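You operate a simulated robot arm through the tools that you are given. There is no shell and no other tool. Be economical: measure what you need, move in short steps, check, and stop when the job is done.

The job below is to be done with a simulated two-armed robot. You get a single attempt, and the scene is never put back.

Task
Pick up the purple can with one hand, pass it to the other hand and put it on the shelf in the steel case. Set down upright: purple can.

Only the result counts: the job must be done as asked and must still hold three seconds after the hand-in. Knocking over, shifting, dropping, spilling or breaking anything else fails it.

Robot
Two 7-joint arms with two-finger grippers on one trunk, on a base that drives. Base frame: it is fixed to the floor where the robot stands at the start and does not move with it; the origin is under the middle of the robot, x ahead of it, y to its left, z up; the surface under the hand at the start is at about z = 720. Readings come in mm, rad, newtons and seconds.
The left shoulder is at the start at [25, 221, 1080], the right one opposite. With the tool pointing down near the work surface each hand reaches from about 100 to 760 mm from the robot's upright axis, wherever it stands, measured 20 degrees to its own side. Places, roughly: shelf in the steel case (34x17 cm) [-1480, -1300, 400]. Payload 2.2 kg a hand.
The TCP of each hand is the grasp point between the finger pads, 19 mm short of the fingertips. In the tool frame z runs along the fingers and y along their closing line. Largest opening 116 mm; the body of the gripper starts 70 mm behind the TCP.
Orientation is that of the tool frame in the base frame, as [roll, pitch, yaw] about the fixed x, y, z axes, in that order (R = Rz(yaw) Ry(pitch) Rx(roll)). With the fingers straight down and closing along the base's y, the tool's x points along the base's -x, its y along +y and its z along -z.

Tools
- The arms move only by the tool apply_moves. It takes "left_commands", "right_commands" or both (then of equal length, played together; a hand with none holds still); each is a list that holds one entry, the list of rows, each a list of 7 numbers: the shift along the base's x, y, z in mm, then the turn, a rotation vector about the base's x, y, z in rad, then the opening, from 0 (shut) to 1 (fully open). In form: [[[x, y, z, ax, ay, az, gripper], ...]]. A call has 1 to 12 rows; each row shifts and turns the commanded pose from where the row before left it. Rows are played at 5 a second. More than 50 mm and 0.15 rad between two rows, or a gripper value outside its range, and nothing of the call is played. A pose out of reach is approached as far as the arm can. The call stops where the force on the tool passes 40 N (or 10 N more than at its start, if that is more) or the arm is blocked; 0.2 s more then pass. Each finger halts on what it meets, pressing with about 40 N; the grip force reading is that of the motor and also rises with nothing between the fingers. The clock runs only during rows and for 0.2 s after the last one: add rows that do not move to give the fingers time. The reply holds the time, the measured pose of the TCP, the force on the tool along the base axes, the opening and the grip force, in the units named above and with some noise, with the torque about the TCP (base axes, N m) and any sound that the robot's microphone picked up.
- Cameras (640 x 400 px; columns grow to the right, rows downward): "scene" is now at [134.3, -5.8, 1244.6]; the picture's right is [-0.05, -1.00, 0.00], its down [-0.65, 0.03, -0.76] and it looks along [0.76, -0.04, -0.65] (base axes); focal length 269 px, centre (320, 200). "left" rides on the left gripper at [69, 15, -97] in its tool frame; the picture's right is [-0.21, 0.98, 0.00], its down [-0.76, -0.17, -0.63] and it looks along [-0.62, -0.14, 0.77] (tool axes); focal length 251 px, centre (320, 200). "right" rides on the right gripper at [69, -15, -97] in its tool frame; the picture's right is [0.22, 0.98, 0.00], its down [-0.76, 0.17, -0.63] and it looks along [-0.62, 0.14, 0.78] (tool axes); focal length 251 px, centre (320, 200). There is no depth. A picture from a camera that has moved, and an enlarged one, comes with that camera's place and axes in the base frame and with its lens. The place of the scene camera against the robot may be out by one fixed shift of up to 12 mm in any direction.
- get_image(camera): a new picture of that camera. It takes no simulated time.
- raise_lower(by): slides the trunk up (or, below 0, down) by that many mm; the arms and the scene camera ride with it, the base frame stays. It gives what a move gives, with no picture.
- steer(legs): drives the robot by 1 to 6 legs, each [ahead, left, turn to the left] in mm, mm and rad, along the robot's own axes; the way and the turn of a leg run together, so that a leg with both is an arc; at most 1500 mm and 3.142 rad a leg. The arms and the cameras ride along, it lands a little off, and it stops where it bumps. It gives what a move gives.
- aim_head(pan, tilt): turns the head with the scene camera to pan (to the left, within 1.396 rad either way) and tilt (down, from -0.506 to 1.204), counted from straight ahead of the robot. It gives what a move gives.
- zoom(camera, box): a new picture of the part [left, top, right, bottom] of that camera's present view, enlarged. It takes no simulated time.
- hand_in(): hands the job in; it is judged then, once.

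Go step by step. Nothing tells you exact positions but the pictures and the camera data: compare them with the known pose of the tool, close in by small moves and look again before you grip or let go. The budget is 120 turns and 88 pictures, counting those below and the enlarged ones. Unless the task says otherwise, let go and move clear before handing in, and close with one line.

The tools are called after "Emit:" as a command line: name --argument value ..., lists and objects as JSON in quotes. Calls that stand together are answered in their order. apply_moves: Moves the arms, as the interface text tells. Its arguments: {"type":"object","properties":{"left_commands":{"type":"array"},"right_commands":{"type":"array"}},"required":[]} The other tools are called the same way: raise_lower (by) slides the trunk up or down; steer (legs) drives the base; aim_head (pan, tilt) turns the head that bears the scene camera; get_image (camera) takes a picture; zoom (camera, box) takes an enlarged picture of a part of a camera's view; hand_in () hands the job in.

At the start:

```text
time_s: 0.0
left_eef_pos: [513.4, 192.8, 993.4]
left_ee_rot: [-3.138, -0.001, 3.141]
left_contact_force: [0.4, 0.8, -0.3]
left_wrist_torque: [-0.04, -0.01, 0.02]
left_gripper_width: 115.7
left_gripper_force: 0.0
right_eef_pos: [555.5, -219.6, 980.9]
right_ee_rot: [-3.138, 0.0, -3.141]
right_contact_force: [0.5, 0.1, -0.1]
right_wrist_torque: [-0.02, 0.0, 0.01]
right_gripper_width: 116.0
right_gripper_force: 0.1
trunk travel left (down, up): [-225.0, 265.0]
robot x, y, heading: [-2.0, 0.8, 0.0]
head pan, tilt: [-0.051, 0.703]
```

scene: 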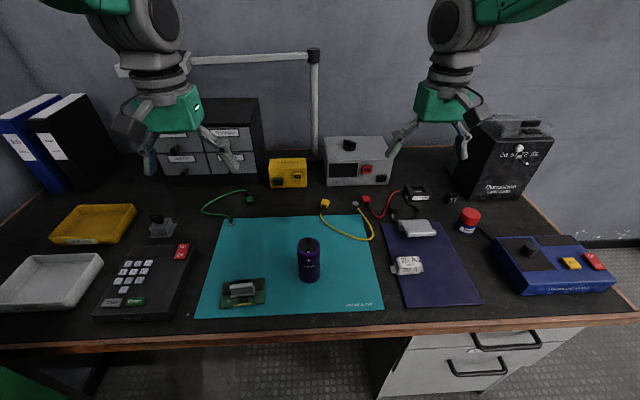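
right: 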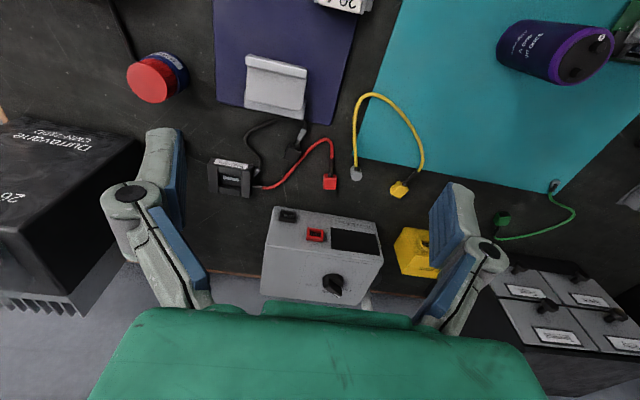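
left: 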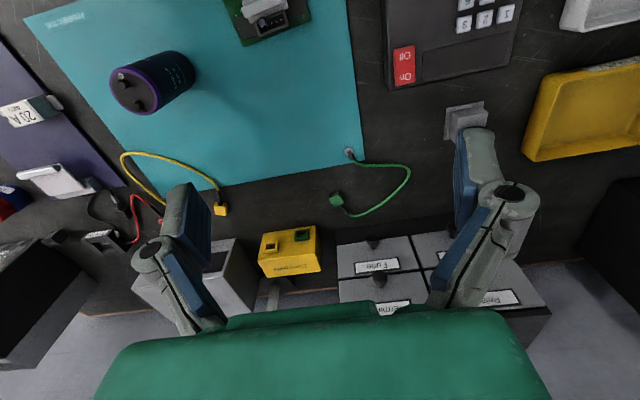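

I see the purple can on the teal mat near [490, 0]. First I'll zoom in to measure it, then look for the shelf behind on the right.

Emit:
zoom --camera "scene" --box '[270, 220, 350, 300]'

Emit:
zoom --camera "left" --box '[80, 20, 240, 140]'

Emit:
aim_head --pan -1.396 --tilt 0.6

Emit:
get_image --camera "scene"

```text
5.00 times, centred on (310, 260) of scene
camera zoom: at [134.3, -5.8, 1244.6], right [-0.05, -1.0, 0.0], down [-0.65, 0.03, -0.76], along [0.76, -0.04, -0.65], focal length 1344 px, centre (370, -100)
```

zoom: 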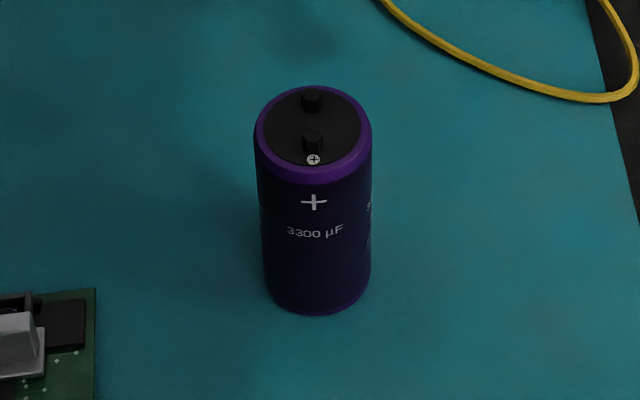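

```text
3.33 times, centred on (160, 80) of left
camera zoom: at [443.1, 209.2, 1089.0], right [0.21, 0.98, 0.0], down [0.76, -0.16, 0.63], along [0.62, -0.14, -0.77], focal length 838 px, centre (853, 600)
```

zoom: 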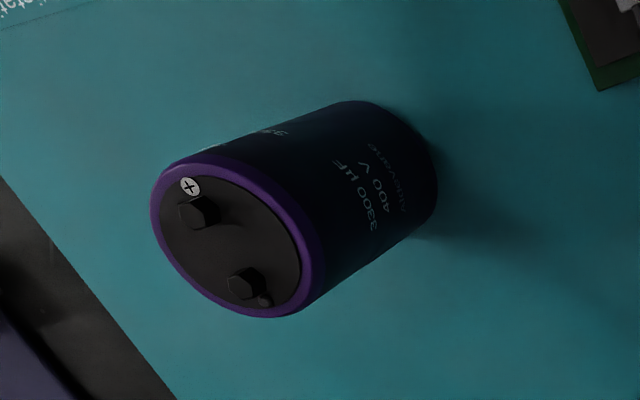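

```text
time_s: 1.5
left_eef_pos: [509.7, 190.2, 995.3]
left_ee_rot: [3.141, 0.0, 3.142]
left_contact_force: [0.5, 0.0, -0.6]
left_wrist_torque: [-0.03, -0.02, 0.05]
left_gripper_width: 116.1
left_gripper_force: 0.2
right_eef_pos: [552.8, -225.5, 984.0]
right_ee_rot: [3.141, 0.001, -3.141]
right_contact_force: [-0.3, 0.4, 0.7]
right_wrist_torque: [-0.03, 0.0, 0.03]
right_gripper_width: 116.2
right_gripper_force: 0.0
trunk travel left (down, up): [-225.0, 265.0]
robot x, y, heading: [-5.1, 2.0, 0.002]
head pan, tilt: [-1.396, 0.6]
```

```text
82 pictures are left
camera scene: at [65.0, -93.5, 1253.7], right [-0.98, -0.17, 0.0], down [-0.1, 0.56, -0.82], along [0.14, -0.81, -0.57], focal length 269 px, centre (320, 200)
```

scene: 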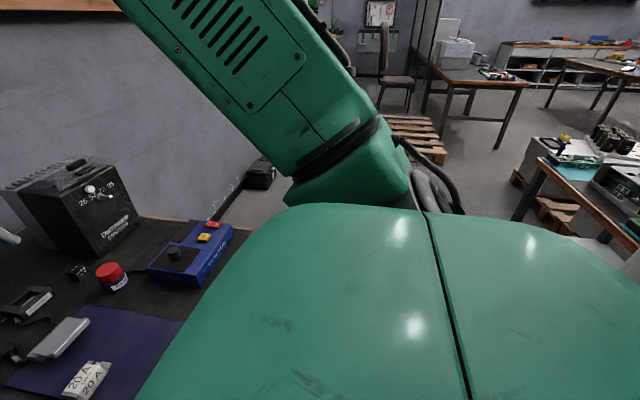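

The case isn't visible from here, so I'll pick first. The can looks about 48 mm across and 90 mm tall near [485, 0]. I'll bring the left hand above it and look.

Emit:
apply_moves --left_commands '[[[-5, -38, -12, 0, 0, 0, 1], [-5, -38, -12, 0, 0, 0, 1], [-5, -38, -12, 0, 0, 0, 1], [-5, -38, -12, 0, 0, 0, 1], [-5, -38, -12, 0, 0, 0, 1], [0, 0, 0, 0, 0, 0, 1], [0, 0, 0, 0, 0, 0, 1]]]'

Emit:
get_image --camera "left"

Emit:
aim_head --pan 0 --tilt 0.9

Emit:
get_image --camera "scene"

```text
time_s: 3.3
left_eef_pos: [496.4, 12.4, 962.8]
left_ee_rot: [-3.069, 0.019, -3.091]
left_contact_force: [-0.3, 0.3, -0.1]
left_wrist_torque: [-0.02, 0.01, 0.01]
left_gripper_width: 116.0
left_gripper_force: 0.1
right_eef_pos: [549.2, -222.7, 985.0]
right_ee_rot: [-3.141, 0.009, -3.14]
right_contact_force: [-0.6, 0.5, 0.0]
right_wrist_torque: [-0.03, -0.03, -0.01]
right_gripper_width: 115.9
right_gripper_force: 0.1
trunk travel left (down, up): [-225.0, 265.0]
robot x, y, heading: [3.0, -1.1, -0.0]
head pan, tilt: [-1.396, 0.6]
stopped in row 7 (left hand): the arm was blocked; the commanded pose is now the measured one
```

```text
81 pictures are left
camera left: at [423.1, 31.7, 1054.5], right [0.17, 0.98, -0.07], down [0.75, -0.08, 0.66], along [0.64, -0.16, -0.75], focal length 251 px, centre (320, 200)
```

left: 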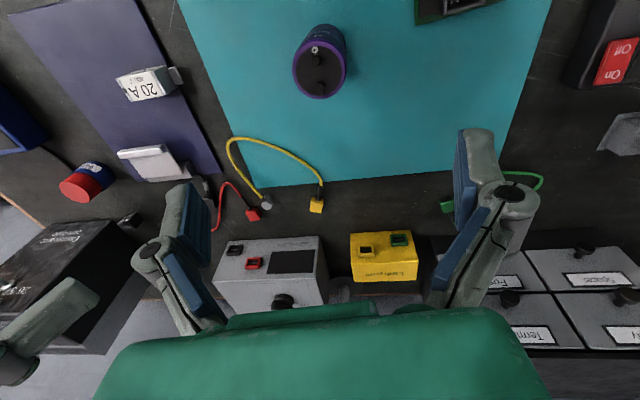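

```text
time_s: 4.8
left_eef_pos: [496.4, 12.8, 961.0]
left_ee_rot: [-3.071, 0.017, -3.091]
left_contact_force: [-0.5, 0.1, 0.6]
left_wrist_torque: [-0.01, -0.02, -0.02]
left_gripper_width: 116.0
left_gripper_force: 0.1
right_eef_pos: [548.5, -223.3, 984.9]
right_ee_rot: [-3.141, 0.005, 3.141]
right_contact_force: [0.1, 0.2, -0.4]
right_wrist_torque: [-0.03, 0.02, -0.02]
right_gripper_width: 116.1
right_gripper_force: 0.1
trunk travel left (down, up): [-225.0, 265.0]
robot x, y, heading: [0.2, -0.0, 0.0]
head pan, tilt: [0.0, 0.901]
```

```text
80 pictures are left
camera scene: at [124.9, -7.8, 1228.8], right [0.0, -1.0, 0.0], down [-0.79, 0.0, -0.62], along [0.62, 0.0, -0.79], focal length 269 px, centre (320, 200)
```

scene: 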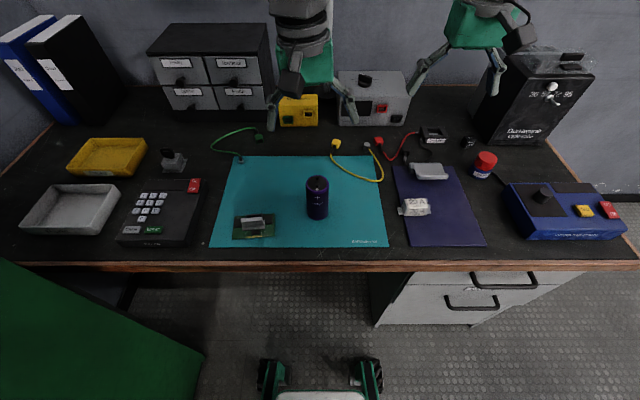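

The left arm ran out of comfortable reach crossing to the centre line. I'll drive the base 140 mm to the right so the can falls on the left arm's side.

Emit:
steer --legs '[[0, -140, 0]]'

```text
time_s: 6.2
left_eef_pos: [499.0, -98.3, 963.7]
left_ee_rot: [-3.037, 0.013, -3.08]
left_contact_force: [0.8, 1.7, 1.5]
left_wrist_torque: [-0.15, 0.03, 0.0]
left_gripper_width: 116.1
left_gripper_force: 0.0
right_eef_pos: [549.3, -335.7, 990.1]
right_ee_rot: [-3.119, 0.007, -3.138]
right_contact_force: [-1.0, 2.3, 0.1]
right_wrist_torque: [-0.19, 0.0, 0.0]
right_gripper_width: 116.0
right_gripper_force: 0.0
trunk travel left (down, up): [-225.0, 265.0]
robot x, y, heading: [0.4, -130.4, 0.007]
head pan, tilt: [0.0, 0.901]
```

Now I'll bring the left hand over the can at about z 900 and straighten it.

Emit:
apply_moves --left_commands '[[[-4, 25, -16, 0.025, 0.003, -0.015, 1], [-4, 25, -16, 0.025, 0.003, -0.015, 1], [-4, 25, -16, 0.025, 0.003, -0.015, 1], [-4, 25, -16, 0.025, 0.003, -0.015, 1], [0, 0, 0, 0, 0, 0, 1], [0, 0, 0, 0, 0, 0, 1]]]'

Emit:
get_image --camera "left"

Emit:
get_image --camera "scene"

```text
time_s: 7.6
left_eef_pos: [483.2, -7.3, 900.7]
left_ee_rot: [3.128, 0.011, -3.139]
left_contact_force: [-1.2, 0.9, -0.1]
left_wrist_torque: [-0.04, -0.01, -0.02]
left_gripper_width: 116.2
left_gripper_force: 0.2
right_eef_pos: [547.1, -346.8, 988.6]
right_ee_rot: [-3.135, 0.01, -3.134]
right_contact_force: [0.3, 0.0, 0.5]
right_wrist_torque: [-0.07, 0.02, 0.02]
right_gripper_width: 115.9
right_gripper_force: 0.0
trunk travel left (down, up): [-225.0, 265.0]
robot x, y, heading: [-1.6, -130.1, 0.005]
head pan, tilt: [0.0, 0.901]
```

```text
79 pictures are left
camera left: at [410.7, 6.5, 996.5], right [0.21, 0.98, 0.02], down [0.75, -0.17, 0.64], along [0.63, -0.12, -0.77], focal length 251 px, centre (320, 200)
```

left: 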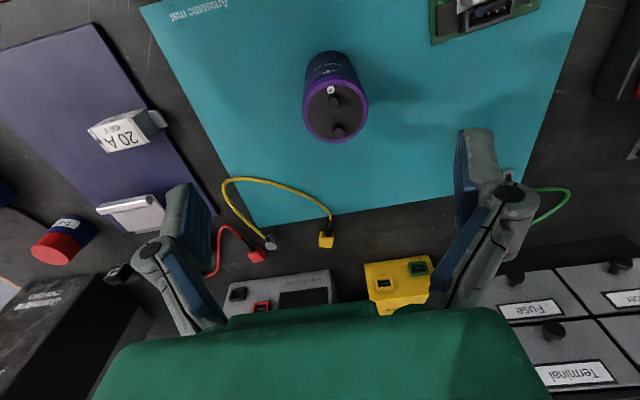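

```text
78 pictures are left
camera scene: at [125.4, -139.9, 1228.7], right [0.0, -1.0, 0.0], down [-0.79, 0.0, -0.62], along [0.62, 0.0, -0.79], focal length 269 px, centre (320, 200)
```

scene: 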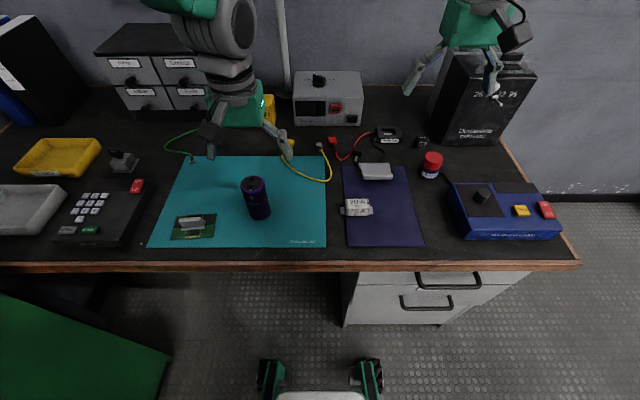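

The can top sits about 13 mm left (+y) and 4 mm nearer than the tool axis. I'll shift and go down to z 845 to re-check.

Emit:
apply_moves --left_commands '[[[-4, 13, -5, -0.013, 0.011, 0, 1], [0, 0, -25, 0, 0, 0, 1], [0, 0, -25, 0, 0, 0, 1], [0, 0, 0, 0, 0, 0, 1], [0, 0, 0, 0, 0, 0, 1]]]'

Emit:
get_image --camera "left"

Emit:
zoom --camera "scene" --box '[180, 100, 340, 220]'

```text
time_s: 8.8
left_eef_pos: [478.4, -11.8, 848.0]
left_ee_rot: [3.13, 0.0, -3.141]
left_contact_force: [0.6, 0.9, 1.0]
left_wrist_torque: [-0.01, 0.02, 0.02]
left_gripper_width: 115.8
left_gripper_force: 0.2
right_eef_pos: [547.8, -361.5, 985.0]
right_ee_rot: [3.138, 0.01, -3.139]
right_contact_force: [-0.1, -0.2, 0.4]
right_wrist_torque: [-0.05, -0.01, 0.01]
right_gripper_width: 116.1
right_gripper_force: 0.0
trunk travel left (down, up): [-225.0, 265.0]
robot x, y, heading: [-0.4, -131.7, 0.001]
head pan, tilt: [0.0, 0.901]
```

```text
77 pictures are left
camera left: at [407.6, 3.2, 943.2], right [0.22, 0.98, 0.01], down [0.76, -0.17, 0.63], along [0.62, -0.13, -0.78], focal length 251 px, centre (320, 200)
```

left: 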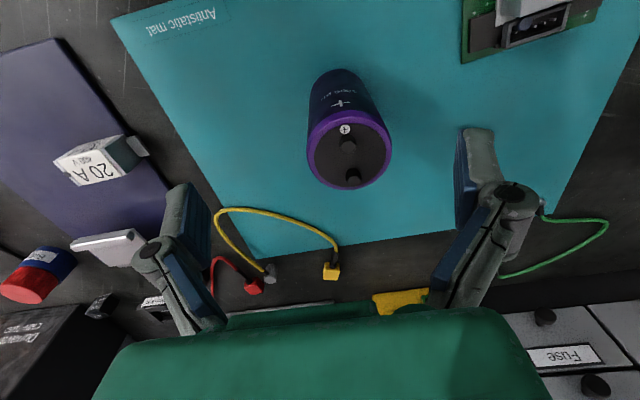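

```text
3.33 times, centred on (260, 160) of scene
camera zoom: at [125.3, -130.2, 1228.6], right [0.0, -1.0, 0.01], down [-0.79, -0.01, -0.62], along [0.62, -0.01, -0.79], focal length 896 px, centre (520, 333)
```

zoom: 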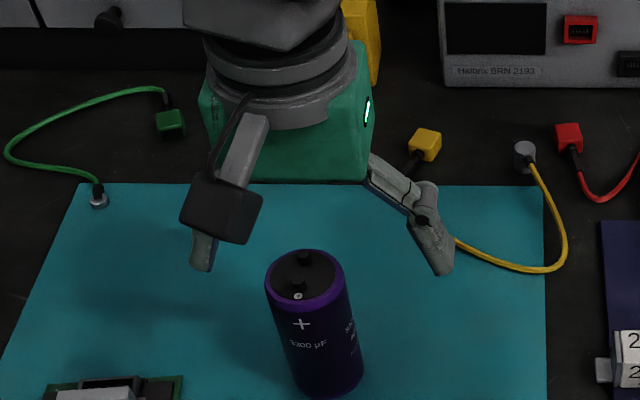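

The can centre is at about [480, 6], 18 mm left of the tool. I'll shift, then descend to grip height (TCP ~790, upper half, leaving the lower half for the other hand).

Emit:
apply_moves --left_commands '[[[2, 18, 0, 0, 0, 0, 1], [0, 0, 0, 0, 0, 0, 1], [0, 0, -15, 0, 0, 0, 1], [0, 0, -15, 0, 0, 0, 1], [0, 0, 0, 0, 0, 0, 1], [0, 0, 0, 0, 0, 0, 1]]]'

Emit:
get_image --camera "left"

Emit:
zoom --camera "scene" --box '[180, 120, 340, 240]'

```text
time_s: 10.2
left_eef_pos: [479.6, 29.2, 813.7]
left_ee_rot: [-3.137, -0.002, -3.138]
left_contact_force: [-0.2, 1.6, 0.2]
left_wrist_torque: [-0.11, 0.0, -0.01]
left_gripper_width: 116.1
left_gripper_force: 0.0
right_eef_pos: [547.6, -338.3, 989.7]
right_ee_rot: [-3.128, 0.01, -3.132]
right_contact_force: [-0.1, 1.3, -0.2]
right_wrist_torque: [-0.1, 0.04, 0.01]
right_gripper_width: 115.8
right_gripper_force: 0.1
trunk travel left (down, up): [-225.0, 265.0]
robot x, y, heading: [-2.0, -129.2, 0.005]
head pan, tilt: [0.0, 0.901]
```

```text
75 pictures are left
camera left: at [409.0, 45.7, 910.2], right [0.21, 0.98, -0.01], down [0.76, -0.16, 0.63], along [0.62, -0.14, -0.78], focal length 251 px, centre (320, 200)
```

left: 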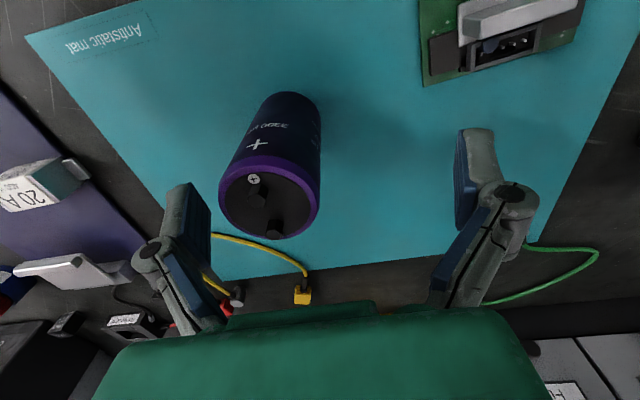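

```text
3.33 times, centred on (260, 180) of scene
camera zoom: at [125.4, -120.2, 1228.6], right [0.0, -1.0, 0.01], down [-0.79, -0.01, -0.62], along [0.62, -0.01, -0.79], focal length 896 px, centre (520, 267)
```

zoom: 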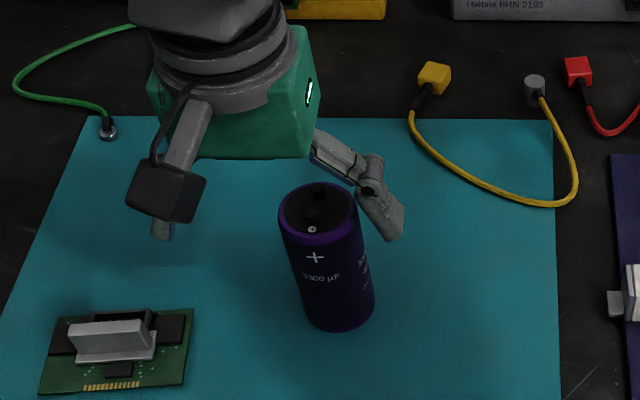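

The robot is swaying sideways after the drive (both hands' y values wander together). I'll lift clear and wait for it to settle.

Emit:
apply_moves --left_commands '[[[0, 0, 40, 0, 0, 0, 1], [0, 0, 0, 0, 0, 0, 1], [0, 0, 0, 0, 0, 0, 1], [0, 0, 0, 0, 0, 0, 1], [0, 0, 0, 0, 0, 0, 1], [0, 0, 0, 0, 0, 0, 1], [0, 0, 0, 0, 0, 0, 1], [0, 0, 0, 0, 0, 0, 1], [0, 0, 0, 0, 0, 0, 1], [0, 0, 0, 0, 0, 0, 1], [0, 0, 0, 0, 0, 0, 1], [0, 0, 0, 0, 0, 0, 1]]]'

Emit:
apply_moves --left_commands '[[[0, 0, 0, 0, 0, 0, 1]]]'

Emit:
apply_moves --left_commands '[[[0, 0, 0, 0, 0, 0, 1], [0, 0, 0, 0, 0, 0, 1]]]'

```text
time_s: 12.8
left_eef_pos: [479.6, 23.0, 853.7]
left_ee_rot: [-3.141, 0.0, -3.141]
left_contact_force: [-0.2, 1.2, 0.4]
left_wrist_torque: [-0.1, -0.02, 0.01]
left_gripper_width: 116.1
left_gripper_force: 0.1
right_eef_pos: [546.2, -344.7, 989.6]
right_ee_rot: [-3.134, 0.009, -3.137]
right_contact_force: [0.6, 0.9, 1.2]
right_wrist_torque: [-0.06, -0.02, 0.0]
right_gripper_width: 116.1
right_gripper_force: 0.1
trunk travel left (down, up): [-225.0, 265.0]
robot x, y, heading: [-1.5, -129.1, 0.009]
head pan, tilt: [0.0, 0.901]
```

```text
time_s: 13.2
left_eef_pos: [479.6, -7.2, 857.7]
left_ee_rot: [3.117, 0.001, 3.138]
left_contact_force: [0.2, -0.7, -0.4]
left_wrist_torque: [0.13, -0.02, 0.02]
left_gripper_width: 116.0
left_gripper_force: 0.1
right_eef_pos: [546.5, -378.1, 982.6]
right_ee_rot: [3.123, 0.008, -3.138]
right_contact_force: [-0.1, -1.6, -0.3]
right_wrist_torque: [0.15, 0.0, 0.03]
right_gripper_width: 115.9
right_gripper_force: 0.1
trunk travel left (down, up): [-225.0, 265.0]
robot x, y, heading: [0.8, -139.1, 0.003]
head pan, tilt: [0.0, 0.901]
```

```text
time_s: 13.8
left_eef_pos: [478.2, 8.2, 855.7]
left_ee_rot: [3.129, -0.001, 3.139]
left_contact_force: [1.2, 0.0, 0.2]
left_wrist_torque: [-0.01, -0.02, -0.03]
left_gripper_width: 116.1
left_gripper_force: 0.1
right_eef_pos: [547.2, -360.5, 986.5]
right_ee_rot: [3.138, 0.01, -3.138]
right_contact_force: [0.5, -0.5, 0.3]
right_wrist_torque: [-0.01, 0.0, -0.03]
right_gripper_width: 116.1
right_gripper_force: 0.2
trunk travel left (down, up): [-225.0, 265.0]
robot x, y, heading: [-1.2, -134.6, 0.0]
head pan, tilt: [0.0, 0.901]
```

It is still rocking by roughly ±15 mm. I'll wait longer and sample.

Emit:
apply_moves --left_commands '[[[0, 0, 0, 0, 0, 0, 1], [0, 0, 0, 0, 0, 0, 1], [0, 0, 0, 0, 0, 0, 1], [0, 0, 0, 0, 0, 0, 1], [0, 0, 0, 0, 0, 0, 1], [0, 0, 0, 0, 0, 0, 1], [0, 0, 0, 0, 0, 0, 1], [0, 0, 0, 0, 0, 0, 1], [0, 0, 0, 0, 0, 0, 1], [0, 0, 0, 0, 0, 0, 1], [0, 0, 0, 0, 0, 0, 1], [0, 0, 0, 0, 0, 0, 1]]]'

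Emit:
apply_moves --left_commands '[[[0, 0, 0, 0, 0, 0, 1], [0, 0, 0, 0, 0, 0, 1], [0, 0, 0, 0, 0, 0, 1], [0, 0, 0, 0, 0, 0, 1], [0, 0, 0, 0, 0, 0, 1], [0, 0, 0, 0, 0, 0, 1], [0, 0, 0, 0, 0, 0, 1], [0, 0, 0, 0, 0, 0, 1], [0, 0, 0, 0, 0, 0, 1], [0, 0, 0, 0, 0, 0, 1], [0, 0, 0, 0, 0, 0, 1], [0, 0, 0, 0, 0, 0, 1]]]'

Emit:
apply_moves --left_commands '[[[0, 0, 0, 0, 0, 0, 1]]]'

Emit:
apply_moves --left_commands '[[[0, 0, 0, 0, 0, 0, 1]]]'

Emit:
apply_moves --left_commands '[[[0, 0, 0, 0, 0, 0, 1]]]'

Emit:
apply_moves --left_commands '[[[0, 0, 0, 0, 0, 0, 1]]]'

```text
time_s: 16.4
left_eef_pos: [479.6, 3.7, 857.3]
left_ee_rot: [3.127, 0.0, -3.141]
left_contact_force: [0.8, -0.3, -0.4]
left_wrist_torque: [0.02, 0.03, 0.01]
left_gripper_width: 116.1
left_gripper_force: 0.0
right_eef_pos: [547.2, -365.0, 984.9]
right_ee_rot: [3.133, 0.012, -3.139]
right_contact_force: [-0.2, 0.8, -0.3]
right_wrist_torque: [0.05, 0.01, 0.01]
right_gripper_width: 116.0
right_gripper_force: 0.1
trunk travel left (down, up): [-225.0, 265.0]
robot x, y, heading: [2.0, -140.2, 0.0]
head pan, tilt: [0.0, 0.901]
```

```text
time_s: 19.0
left_eef_pos: [479.8, 7.5, 856.9]
left_ee_rot: [3.131, -0.001, 3.141]
left_contact_force: [-0.1, 0.3, 0.1]
left_wrist_torque: [0.0, -0.01, 0.03]
left_gripper_width: 116.1
left_gripper_force: 0.1
right_eef_pos: [546.3, -363.2, 986.2]
right_ee_rot: [3.137, 0.009, -3.14]
right_contact_force: [-0.6, 0.4, 0.8]
right_wrist_torque: [0.01, -0.03, -0.02]
right_gripper_width: 116.1
right_gripper_force: 0.0
trunk travel left (down, up): [-225.0, 265.0]
robot x, y, heading: [-0.6, -133.7, 0.001]
head pan, tilt: [0.0, 0.901]
```

```text
time_s: 19.4
left_eef_pos: [480.1, 7.4, 855.8]
left_ee_rot: [3.129, 0.002, 3.141]
left_contact_force: [-0.5, -1.1, 0.2]
left_wrist_torque: [-0.02, 0.0, -0.02]
left_gripper_width: 116.2
left_gripper_force: 0.0
right_eef_pos: [546.4, -361.2, 985.6]
right_ee_rot: [3.137, 0.009, -3.139]
right_contact_force: [-0.8, -0.1, 0.8]
right_wrist_torque: [0.0, -0.01, -0.03]
right_gripper_width: 116.1
right_gripper_force: 0.1
trunk travel left (down, up): [-225.0, 265.0]
robot x, y, heading: [-2.0, -132.9, -0.001]
head pan, tilt: [0.0, 0.901]
```

```text
time_s: 19.8
left_eef_pos: [479.4, 6.4, 855.9]
left_ee_rot: [3.129, 0.001, 3.141]
left_contact_force: [-0.4, 0.4, -0.6]
left_wrist_torque: [0.0, -0.01, -0.01]
left_gripper_width: 116.2
left_gripper_force: 0.0
right_eef_pos: [547.2, -360.6, 986.5]
right_ee_rot: [3.137, 0.01, -3.138]
right_contact_force: [-0.8, 0.0, 0.6]
right_wrist_torque: [-0.02, 0.01, 0.0]
right_gripper_width: 115.9
right_gripper_force: 0.1
trunk travel left (down, up): [-225.0, 265.0]
robot x, y, heading: [-1.2, -136.6, 0.002]
head pan, tilt: [0.0, 0.901]
```

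```text
time_s: 20.2
left_eef_pos: [479.5, 8.1, 856.5]
left_ee_rot: [3.128, 0.0, -3.141]
left_contact_force: [-0.3, 0.6, -0.3]
left_wrist_torque: [0.01, -0.02, -0.01]
left_gripper_width: 116.2
left_gripper_force: 0.1
right_eef_pos: [545.9, -361.5, 987.2]
right_ee_rot: [3.137, 0.01, -3.139]
right_contact_force: [-0.8, -0.5, 0.1]
right_wrist_torque: [0.01, 0.03, -0.02]
right_gripper_width: 115.8
right_gripper_force: 0.1
trunk travel left (down, up): [-225.0, 265.0]
robot x, y, heading: [-1.3, -130.8, 0.004]
head pan, tilt: [0.0, 0.901]
```

```text
time_s: 20.6
left_eef_pos: [479.7, 8.0, 855.2]
left_ee_rot: [3.13, 0.0, -3.141]
left_contact_force: [-0.2, -0.2, 0.6]
left_wrist_torque: [-0.01, -0.03, -0.01]
left_gripper_width: 115.9
left_gripper_force: 0.1
right_eef_pos: [546.3, -361.3, 985.6]
right_ee_rot: [3.136, 0.011, -3.138]
right_contact_force: [0.0, 0.1, -0.6]
right_wrist_torque: [-0.03, 0.04, 0.0]
right_gripper_width: 116.2
right_gripper_force: 0.0
trunk travel left (down, up): [-225.0, 265.0]
robot x, y, heading: [-1.6, -131.5, 0.004]
head pan, tilt: [0.0, 0.901]
```

Settled now. I'll take a picture to check alignment.

Emit:
get_image --camera "left"

```text
73 pictures are left
camera left: at [410.0, 22.1, 952.3], right [0.22, 0.98, 0.01], down [0.76, -0.17, 0.63], along [0.62, -0.13, -0.78], focal length 251 px, centre (320, 200)
```

left: 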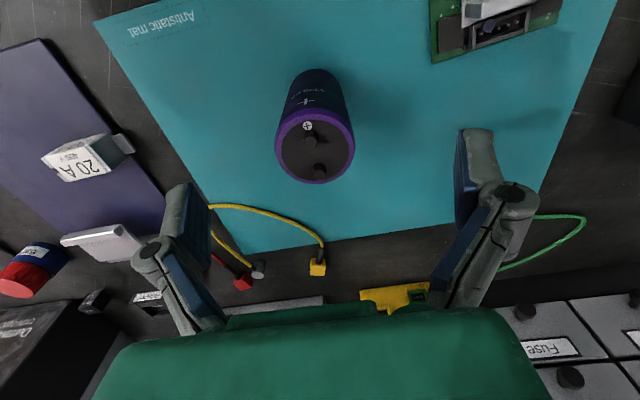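

Aligned within about 3 mm. I'll descend to z 790, then close.

Emit:
apply_moves --left_commands '[[[0, -3, -11, -0.012, 0, 0, 1], [0, 0, -11, 0, 0, 0, 1], [0, 0, -11, 0, 0, 0, 1], [0, 0, -11, 0, 0, 0, 1], [0, 0, -11, 0, 0, 0, 1], [0, 0, -11, 0, 0, 0, 1], [0, 0, 0, 0, 0, 0, 1], [0, 0, 0, 0, 0, 0, 1], [0, 0, 0, 0, 0, 0, 1], [0, 0, 0, 0, 0, 0, 1]]]'

Emit:
get_image --camera "left"

Emit:
zoom --camera "scene" --box '[180, 120, 340, 240]'

```text
time_s: 22.8
left_eef_pos: [477.2, 3.4, 789.7]
left_ee_rot: [3.141, -0.001, -3.141]
left_contact_force: [-0.3, 0.3, 0.6]
left_wrist_torque: [0.0, 0.0, 0.0]
left_gripper_width: 116.1
left_gripper_force: 0.0
right_eef_pos: [545.3, -363.3, 985.5]
right_ee_rot: [3.137, 0.008, -3.137]
right_contact_force: [1.0, -0.2, 0.5]
right_wrist_torque: [0.03, 0.02, 0.01]
right_gripper_width: 115.9
right_gripper_force: 0.0
trunk travel left (down, up): [-225.0, 265.0]
robot x, y, heading: [1.2, -135.7, 0.0]
head pan, tilt: [0.0, 0.901]
```

```text
72 pictures are left
camera left: at [408.2, 19.3, 885.7], right [0.22, 0.98, 0.0], down [0.76, -0.17, 0.63], along [0.62, -0.14, -0.77], focal length 251 px, centre (320, 200)
```

left: 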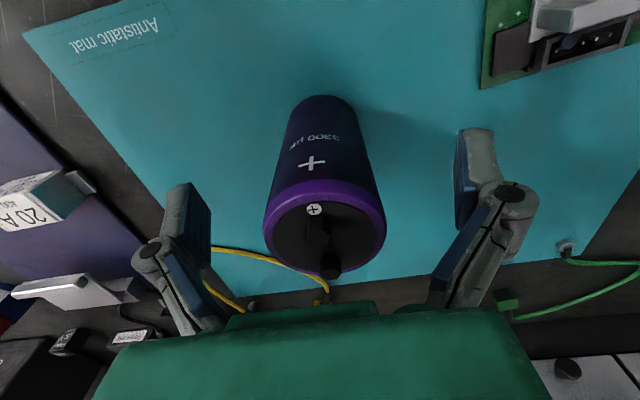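

```text
3.33 times, centred on (260, 180) of scene
camera zoom: at [125.4, -141.3, 1228.7], right [0.0, -1.0, 0.0], down [-0.79, 0.0, -0.62], along [0.62, 0.0, -0.79], focal length 896 px, centre (520, 267)
```

zoom: 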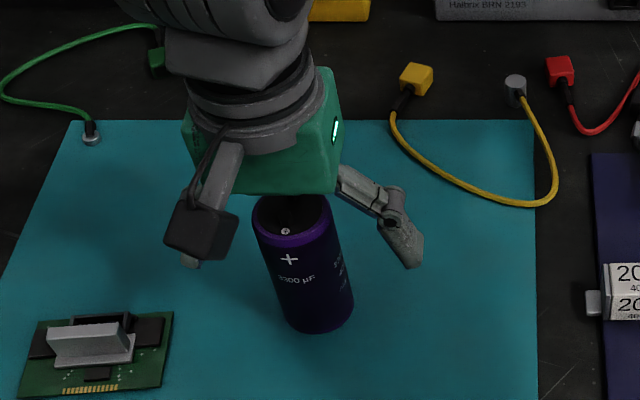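

Well centred. Closing the left gripper.

Emit:
apply_moves --left_commands '[[[0, 1, 0, 0, 0, 0, 0.6], [0, 0, 0, 0, 0, 0, 0.5], [0, 0, 0, 0, 0, 0, 0.3], [0, 0, 0, 0, 0, 0, 0], [0, 0, 0, 0, 0, 0, 0], [0, 0, 0, 0, 0, 0, 0], [0, 0, 0, 0, 0, 0, 0], [0, 0, 0, 0, 0, 0, 0]]]'

```text
time_s: 24.6
left_eef_pos: [478.0, 5.5, 790.1]
left_ee_rot: [3.141, 0.0, 3.141]
left_contact_force: [1.1, -0.5, 0.2]
left_wrist_torque: [-0.06, 0.02, 0.02]
left_gripper_width: 46.9
left_gripper_force: 40.2
right_eef_pos: [547.0, -360.9, 985.9]
right_ee_rot: [3.137, 0.009, -3.14]
right_contact_force: [-0.2, -0.6, -0.9]
right_wrist_torque: [0.0, 0.0, -0.02]
right_gripper_width: 116.1
right_gripper_force: 0.0
trunk travel left (down, up): [-225.0, 265.0]
robot x, y, heading: [-0.7, -133.2, 0.004]
head pan, tilt: [0.0, 0.901]
```

Gripped at 47 mm width. Lifting gently.

Emit:
apply_moves --left_commands '[[[0, 0, 10, 0, 0, 0, 0], [0, 0, 15, 0, 0, 0, 0], [0, 0, 20, 0, 0, 0, 0], [0, 0, 25, 0, 0, 0, 0], [0, 0, 25, 0, 0, 0, 0], [0, 0, 25, 0, 0, 0, 0], [0, 0, 20, 0, 0, 0, 0], [0, 0, 10, 0, 0, 0, 0], [0, 0, 0, 0, 0, 0, 0], [0, 0, 0, 0, 0, 0, 0]]]'

Emit:
get_image --camera "scene"

Emit:
get_image --camera "left"

```text
time_s: 26.8
left_eef_pos: [478.3, 5.7, 940.6]
left_ee_rot: [3.14, -0.001, -3.142]
left_contact_force: [0.5, -0.6, -1.4]
left_wrist_torque: [-0.01, -0.03, -0.03]
left_gripper_width: 46.9
left_gripper_force: 39.9
right_eef_pos: [547.2, -361.3, 986.4]
right_ee_rot: [3.137, 0.009, -3.136]
right_contact_force: [0.1, 0.6, -0.3]
right_wrist_torque: [0.02, 0.01, 0.03]
right_gripper_width: 116.3
right_gripper_force: 0.0
trunk travel left (down, up): [-225.0, 265.0]
robot x, y, heading: [1.0, -132.2, 0.005]
head pan, tilt: [0.0, 0.901]
```

```text
70 pictures are left
camera scene: at [125.2, -141.0, 1228.7], right [0.0, -1.0, 0.0], down [-0.79, 0.0, -0.62], along [0.62, 0.0, -0.79], focal length 269 px, centre (320, 200)
```

scene: 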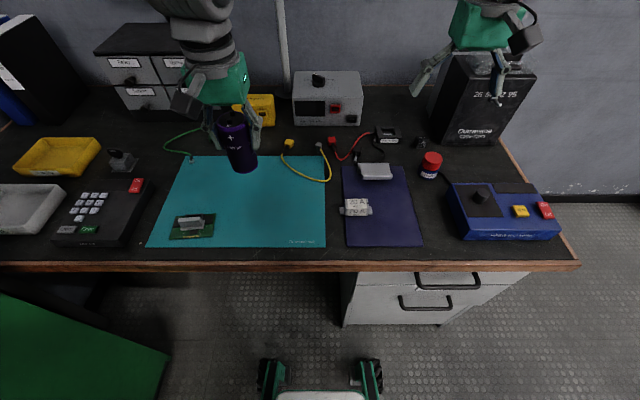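

```text
69 pictures are left
camera left: at [407.7, 21.5, 1036.6], right [0.22, 0.98, 0.0], down [0.76, -0.17, 0.63], along [0.62, -0.14, -0.77], focal length 251 px, centre (320, 200)
```

left: 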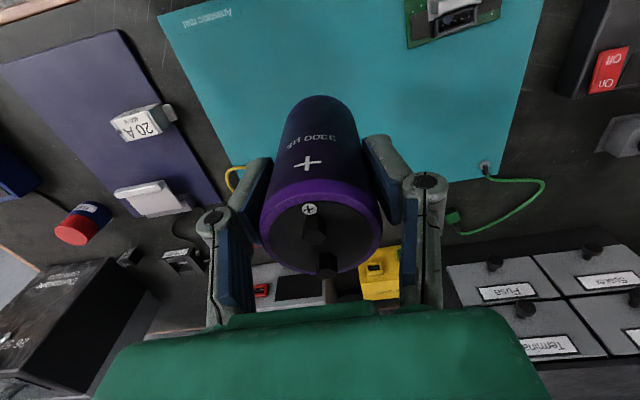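

The can is held securely. Before driving I'll look both sideways to see the floor around.

Emit:
aim_head --pan 1.396 --tilt 0.6

Emit:
get_image --camera "scene"

Emit:
aim_head --pan -1.396 --tilt 0.3

Emit:
get_image --camera "scene"

```text
time_s: 28.3
left_eef_pos: [477.7, 5.7, 939.9]
left_ee_rot: [3.141, 0.002, -3.141]
left_contact_force: [0.4, -0.7, -3.1]
left_wrist_torque: [-0.01, -0.01, 0.01]
left_gripper_width: 46.9
left_gripper_force: 40.1
right_eef_pos: [546.2, -362.2, 985.2]
right_ee_rot: [3.137, 0.008, -3.136]
right_contact_force: [0.2, -0.9, -0.8]
right_wrist_torque: [-0.07, 0.02, 0.0]
right_gripper_width: 115.8
right_gripper_force: 0.1
trunk travel left (down, up): [-225.0, 265.0]
robot x, y, heading: [1.3, -132.7, 0.003]
head pan, tilt: [1.396, 0.6]
```

```text
68 pictures are left
camera scene: at [65.3, -53.9, 1253.8], right [0.98, -0.17, 0.0], down [-0.1, -0.56, -0.82], along [0.14, 0.81, -0.57], focal length 269 px, centre (320, 200)
```

scene: 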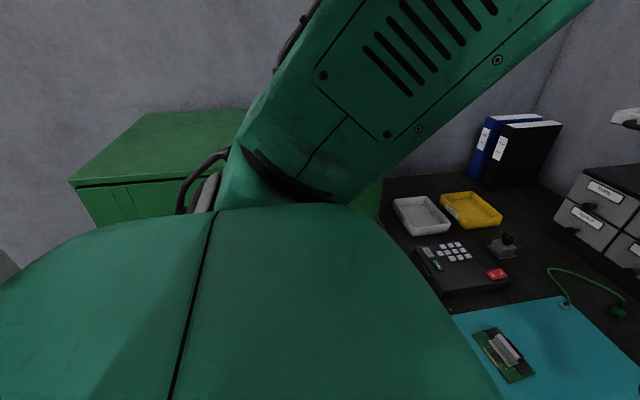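

```text
time_s: 30.8
left_eef_pos: [477.1, 5.8, 939.3]
left_ee_rot: [-3.141, 0.0, 3.141]
left_contact_force: [0.0, 0.4, -3.5]
left_wrist_torque: [-0.03, -0.01, 0.02]
left_gripper_width: 47.0
left_gripper_force: 40.2
right_eef_pos: [547.2, -361.0, 985.6]
right_ee_rot: [3.135, 0.008, -3.139]
right_contact_force: [-0.7, -0.2, -0.4]
right_wrist_torque: [0.02, 0.0, -0.01]
right_gripper_width: 116.1
right_gripper_force: 0.2
trunk travel left (down, up): [-225.0, 265.0]
robot x, y, heading: [2.9, -136.6, -0.002]
head pan, tilt: [-1.396, 0.3]
```

```text
67 pictures are left
camera scene: at [66.3, -233.1, 1281.2], right [-0.98, -0.17, 0.0], down [-0.06, 0.29, -0.95], along [0.17, -0.94, -0.3], focal length 269 px, centre (320, 200)
```

scene: 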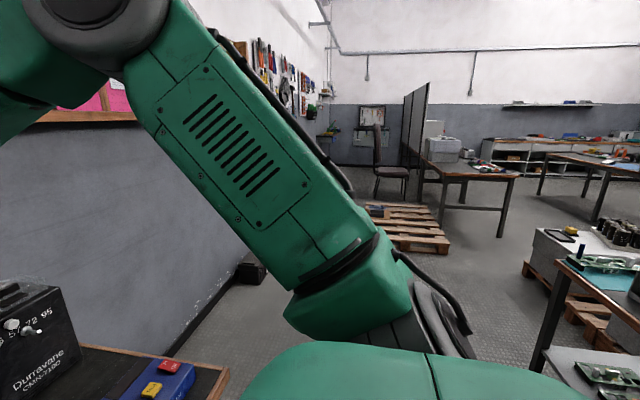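

Backing off from the table 400 mm and turning right partway to view the area behind.

Emit:
steer --legs '[[-400, 0, 0], [0, 0, -0.8]]'

Emit:
aim_head --pan -0.9 --tilt 0.5

Emit:
get_image --camera "scene"

```text
time_s: 35.3
left_eef_pos: [31.5, -374.0, 940.9]
left_ee_rot: [-3.141, 0.0, 2.351]
left_contact_force: [0.0, -0.5, -2.1]
left_wrist_torque: [-0.02, 0.0, -0.02]
left_gripper_width: 47.0
left_gripper_force: 40.2
right_eef_pos: [-181.4, -682.3, 986.3]
right_ee_rot: [3.137, 0.009, 2.358]
right_contact_force: [-0.1, -0.8, -0.1]
right_wrist_torque: [0.0, 0.02, 0.0]
right_gripper_width: 115.8
right_gripper_force: 0.1
trunk travel left (down, up): [-225.0, 265.0]
robot x, y, heading: [-404.5, -133.6, -0.788]
head pan, tilt: [-1.396, 0.3]
```

```text
time_s: 36.3
left_eef_pos: [26.8, -371.7, 941.7]
left_ee_rot: [3.14, 0.003, 2.352]
left_contact_force: [-0.3, -0.1, -2.7]
left_wrist_torque: [0.0, 0.02, 0.02]
left_gripper_width: 46.8
left_gripper_force: 40.2
right_eef_pos: [-183.6, -680.4, 987.6]
right_ee_rot: [3.137, 0.011, 2.358]
right_contact_force: [0.3, 0.2, 0.0]
right_wrist_torque: [-0.04, 0.01, 0.01]
right_gripper_width: 115.8
right_gripper_force: 0.1
trunk travel left (down, up): [-225.0, 265.0]
robot x, y, heading: [-403.9, -134.4, -0.794]
head pan, tilt: [-0.901, 0.499]
```

```text
66 pictures are left
camera scene: at [-379.8, -262.9, 1262.6], right [-0.99, 0.12, 0.0], down [0.05, 0.48, -0.88], along [-0.1, -0.87, -0.48], focal length 269 px, centre (320, 200)
```

scene: 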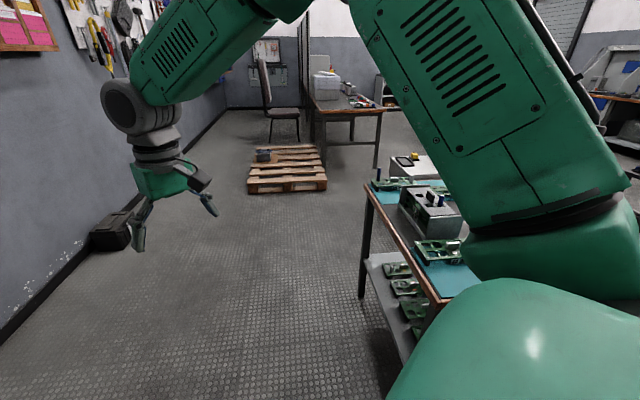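

There is a bench at x < -735 on the right; the steel case must be beyond. I'll turn a bit more and look again.

Emit:
steer --legs '[[0, 0, -0.8]]'

Emit:
aim_head --pan -0.9 --tilt 0.4

Emit:
get_image --camera "scene"

Emit:
aim_head --pan 0 --tilt 0.5

Emit:
get_image --camera "scene"

```text
time_s: 38.8
left_eef_pos: [-273.8, -610.0, 942.1]
left_ee_rot: [3.141, 0.001, 1.554]
left_contact_force: [0.4, 0.3, -2.6]
left_wrist_torque: [0.01, 0.03, 0.01]
left_gripper_width: 46.8
left_gripper_force: 40.1
right_eef_pos: [-640.6, -672.5, 987.2]
right_ee_rot: [3.137, 0.014, 1.561]
right_contact_force: [-0.3, -1.1, -0.2]
right_wrist_torque: [0.0, 0.0, -0.03]
right_gripper_width: 115.9
right_gripper_force: 0.0
trunk travel left (down, up): [-225.0, 265.0]
robot x, y, heading: [-407.6, -134.3, -1.585]
head pan, tilt: [-0.901, 0.499]
```

```text
time_s: 39.4
left_eef_pos: [-274.3, -607.5, 943.7]
left_ee_rot: [-3.141, 0.005, 1.557]
left_contact_force: [0.8, -0.8, -3.1]
left_wrist_torque: [-0.02, -0.02, -0.01]
left_gripper_width: 46.9
left_gripper_force: 40.0
right_eef_pos: [-643.1, -670.6, 989.9]
right_ee_rot: [3.137, 0.016, 1.559]
right_contact_force: [0.0, -0.2, -0.4]
right_wrist_torque: [0.0, -0.01, 0.02]
right_gripper_width: 115.9
right_gripper_force: 0.0
trunk travel left (down, up): [-225.0, 265.0]
robot x, y, heading: [-405.0, -134.7, -1.588]
head pan, tilt: [-0.901, 0.4]
```

```text
65 pictures are left
camera scene: at [-474.5, -240.8, 1271.7], right [-0.61, 0.79, 0.0], down [0.31, 0.24, -0.92], along [-0.73, -0.56, -0.39], focal length 269 px, centre (320, 200)
```

scene: 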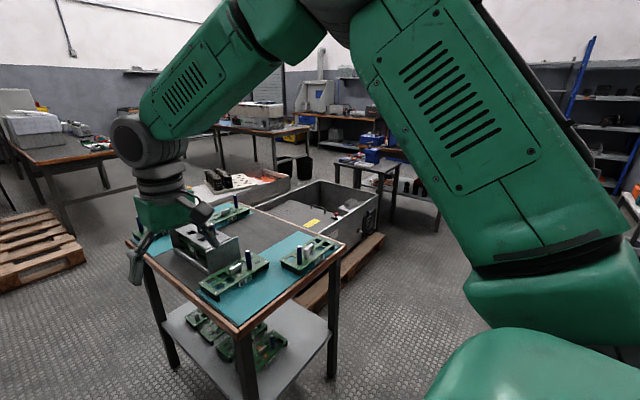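

```text
time_s: 40.6
left_eef_pos: [-273.4, -606.8, 943.4]
left_ee_rot: [3.141, 0.003, 1.555]
left_contact_force: [0.3, 0.1, -2.7]
left_wrist_torque: [0.04, 0.01, 0.0]
left_gripper_width: 47.0
left_gripper_force: 40.3
right_eef_pos: [-642.0, -671.1, 989.6]
right_ee_rot: [3.136, 0.015, 1.559]
right_contact_force: [0.4, -0.4, 0.4]
right_wrist_torque: [-0.02, 0.0, 0.02]
right_gripper_width: 116.0
right_gripper_force: 0.2
trunk travel left (down, up): [-225.0, 265.0]
robot x, y, heading: [-403.3, -132.1, -1.589]
head pan, tilt: [0.0, 0.499]
```

```text
64 pictures are left
camera scene: at [-402.4, -275.5, 1262.5], right [-1.0, 0.02, 0.0], down [0.01, 0.48, -0.88], along [-0.01, -0.88, -0.48], focal length 269 px, centre (320, 200)
```

scene: 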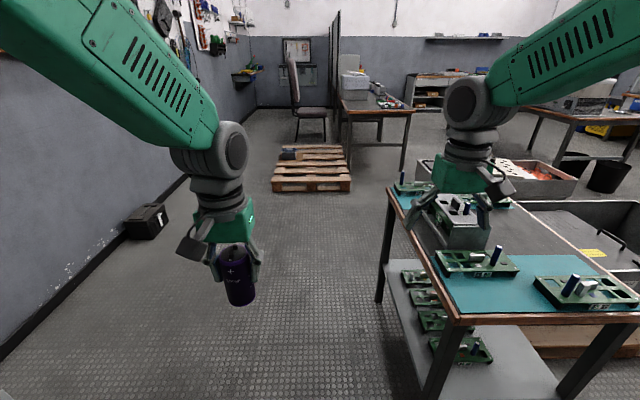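

The open steel case stands on a pallet behind the bench. I'll check the free floor to the robot's right before driving there.

Emit:
aim_head --pan -1.396 --tilt 0.5

Emit:
get_image --camera "scene"

```text
time_s: 42.2
left_eef_pos: [-273.5, -607.2, 943.7]
left_ee_rot: [3.141, 0.006, 1.556]
left_contact_force: [0.2, -0.4, -2.8]
left_wrist_torque: [0.02, -0.03, 0.03]
left_gripper_width: 46.8
left_gripper_force: 40.4
right_eef_pos: [-641.9, -671.1, 989.5]
right_ee_rot: [3.136, 0.014, 1.559]
right_contact_force: [0.8, -0.1, 0.4]
right_wrist_torque: [0.03, 0.01, -0.03]
right_gripper_width: 116.1
right_gripper_force: 0.1
trunk travel left (down, up): [-225.0, 265.0]
robot x, y, heading: [-406.2, -134.0, -1.582]
head pan, tilt: [-1.396, 0.499]
```

```text
63 pictures are left
camera scene: at [-490.9, -199.0, 1262.8], right [-0.16, 0.99, 0.0], down [0.47, 0.08, -0.88], along [-0.87, -0.14, -0.48], focal length 269 px, centre (320, 200)
```

scene: 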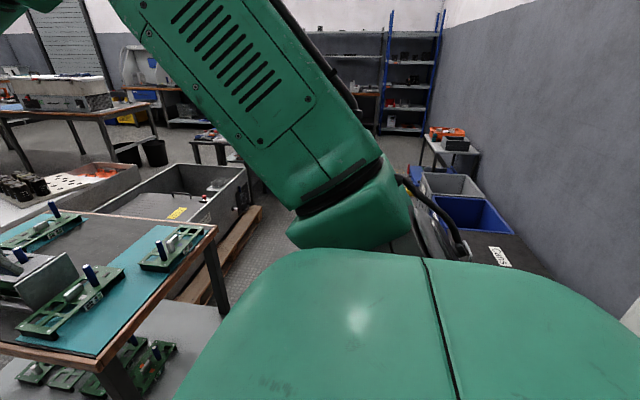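

Corridor between bench/case and the black cabinet is clear. I'll raise the trunk for clearance, edge forward 130 mm and slide right along the corridor.

Emit:
raise_lower --by 100

Emit:
steer --legs '[[130, 0, 0], [0, -1070, 0]]'

Emit:
aim_head --pan 0 --tilt 0.8

Emit:
get_image --camera "scene"

```text
time_s: 43.5
left_eef_pos: [-274.6, -607.8, 1042.8]
left_ee_rot: [-3.141, 0.006, 1.555]
left_contact_force: [0.4, -0.4, -1.2]
left_wrist_torque: [0.02, 0.01, 0.01]
left_gripper_width: 47.0
left_gripper_force: 40.2
right_eef_pos: [-642.3, -671.5, 1088.7]
right_ee_rot: [3.137, 0.015, 1.559]
right_contact_force: [-0.2, -0.1, -0.7]
right_wrist_torque: [-0.02, 0.02, 0.0]
right_gripper_width: 116.4
right_gripper_force: 0.0
trunk travel left (down, up): [-325.0, 165.0]
robot x, y, heading: [-404.2, -127.3, -1.586]
head pan, tilt: [-1.396, 0.499]
```

```text
time_s: 49.8
left_eef_pos: [-1332.7, -719.6, 1043.8]
left_ee_rot: [-3.139, 0.006, 1.543]
left_contact_force: [0.0, 0.3, -2.0]
left_wrist_torque: [-0.01, 0.02, 0.01]
left_gripper_width: 46.9
left_gripper_force: 39.8
right_eef_pos: [-1701.5, -778.0, 1091.8]
right_ee_rot: [3.14, 0.016, 1.549]
right_contact_force: [0.7, 0.1, 0.8]
right_wrist_torque: [0.03, 0.0, -0.01]
right_gripper_width: 116.3
right_gripper_force: 0.1
trunk travel left (down, up): [-325.0, 165.0]
robot x, y, heading: [-1459.8, -244.4, -1.594]
head pan, tilt: [-1.396, 0.499]
```

```text
time_s: 51.3
left_eef_pos: [-1335.5, -715.5, 1045.0]
left_ee_rot: [-3.139, 0.009, 1.545]
left_contact_force: [-0.3, -0.1, -2.1]
left_wrist_torque: [0.01, 0.03, 0.05]
left_gripper_width: 46.7
left_gripper_force: 40.2
right_eef_pos: [-1703.5, -774.8, 1092.1]
right_ee_rot: [3.139, 0.019, 1.548]
right_contact_force: [0.2, -0.1, 0.2]
right_wrist_torque: [0.01, -0.04, 0.01]
right_gripper_width: 116.1
right_gripper_force: 0.2
trunk travel left (down, up): [-325.0, 165.0]
robot x, y, heading: [-1462.9, -242.6, -1.601]
head pan, tilt: [0.0, 0.799]
```

```text
62 pictures are left
camera scene: at [-1462.0, -374.7, 1336.6], right [-1.0, 0.03, 0.0], down [0.02, 0.72, -0.69], along [-0.02, -0.69, -0.72], focal length 269 px, centre (320, 200)
```

scene: 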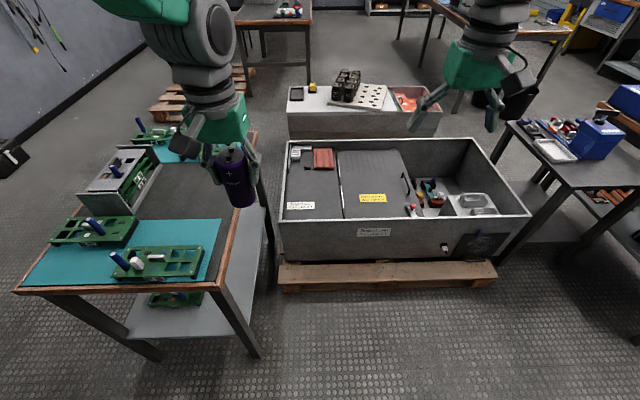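

Now I see the case; its left end has a dark shelf with a label and some items at the back. Zooming in.

Emit:
zoom --camera "scene" --box '[270, 130, 430, 230]'

```text
4.00 times, centred on (350, 180) of scene
camera zoom: at [-1462.0, -374.7, 1336.6], right [-1.0, 0.03, 0.0], down [0.02, 0.72, -0.69], along [-0.02, -0.69, -0.72], focal length 1075 px, centre (200, 280)
```

zoom: 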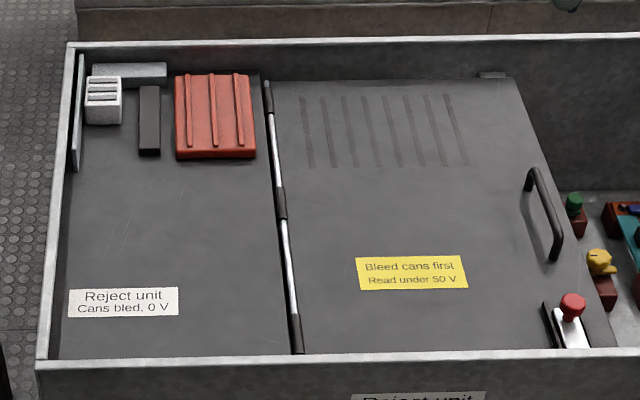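

The shelf is the dark plate at the left end ("Reject unit – cans bled"), rim only ~50 mm high, free space around [-1480, -1300]. Plan for the pass: the left hand yaws so its camera is away, and the right hand comes from the right, pointing left and 25° down, gripping the can low. I'll reorient both hands while they are apart.

Emit:
apply_moves --left_commands '[[[0, 0, 0, 0, 0, -0.131, 0], [0, 0, 0, 0, 0, -0.131, 0], [0, 0, 0, 0, 0, -0.131, 0], [0, 0, 0, 0, 0, -0.131, 0], [0, 0, 0, 0, 0, -0.131, 0], [0, 0, 0, 0, 0, -0.131, 0], [0, 0, 0, 0, 0, -0.131, 0], [0, 0, 0, 0, 0, -0.131, 0], [0, 0, 0, 0, 0, -0.131, 0], [0, 0, 0, 0, 0, -0.131, 0], [0, 0, 0, 0, 0, -0.131, 0], [0, 0, 0, 0, 0, -0.131, 0]]]' --right_commands '[[[0, 8, 0, 0.0658, -0.0698, -0.1065, 1], [0, 8, 0, 0.0658, -0.0698, -0.1065, 1], [0, 8, 0, 0.0658, -0.0698, -0.1065, 1], [0, 8, 0, 0.0658, -0.0698, -0.1065, 1], [0, 8, 0, 0.0658, -0.0698, -0.1065, 1], [0, 8, 0, 0.0658, -0.0698, -0.1065, 1], [0, 8, 0, 0.0658, -0.0698, -0.1065, 1], [0, 8, 0, 0.0658, -0.0698, -0.1065, 1], [0, 8, 0, 0.0658, -0.0698, -0.1065, 1], [0, 8, 0, 0.0658, -0.0698, -0.1065, 1], [0, 8, 0, 0.0658, -0.0698, -0.1065, 1], [0, 8, 0, 0.0658, -0.0698, -0.1065, 1]]]'

Emit:
get_image --camera "scene"

```text
time_s: 53.9
left_eef_pos: [-1333.7, -714.0, 1043.8]
left_ee_rot: [-3.139, 0.008, -0.032]
left_contact_force: [0.2, -1.0, -2.4]
left_wrist_torque: [0.02, -0.05, 0.02]
left_gripper_width: 46.9
left_gripper_force: 39.8
right_eef_pos: [-1703.1, -677.2, 1091.6]
right_ee_rot: [3.003, -1.042, 0.2]
right_contact_force: [0.0, 0.1, -0.4]
right_wrist_torque: [-0.01, 0.03, -0.02]
right_gripper_width: 116.0
right_gripper_force: 0.0
trunk travel left (down, up): [-325.0, 165.0]
robot x, y, heading: [-1462.7, -240.8, -1.595]
head pan, tilt: [0.0, 0.799]
```

```text
60 pictures are left
camera scene: at [-1462.0, -373.8, 1336.7], right [-1.0, 0.03, 0.0], down [0.02, 0.72, -0.69], along [-0.02, -0.69, -0.72], focal length 269 px, centre (320, 200)
```

scene: 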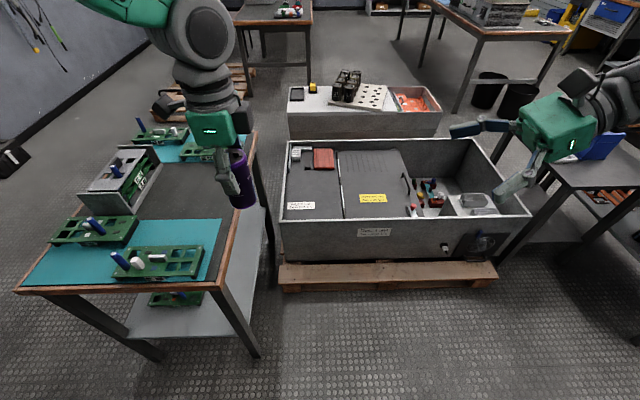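

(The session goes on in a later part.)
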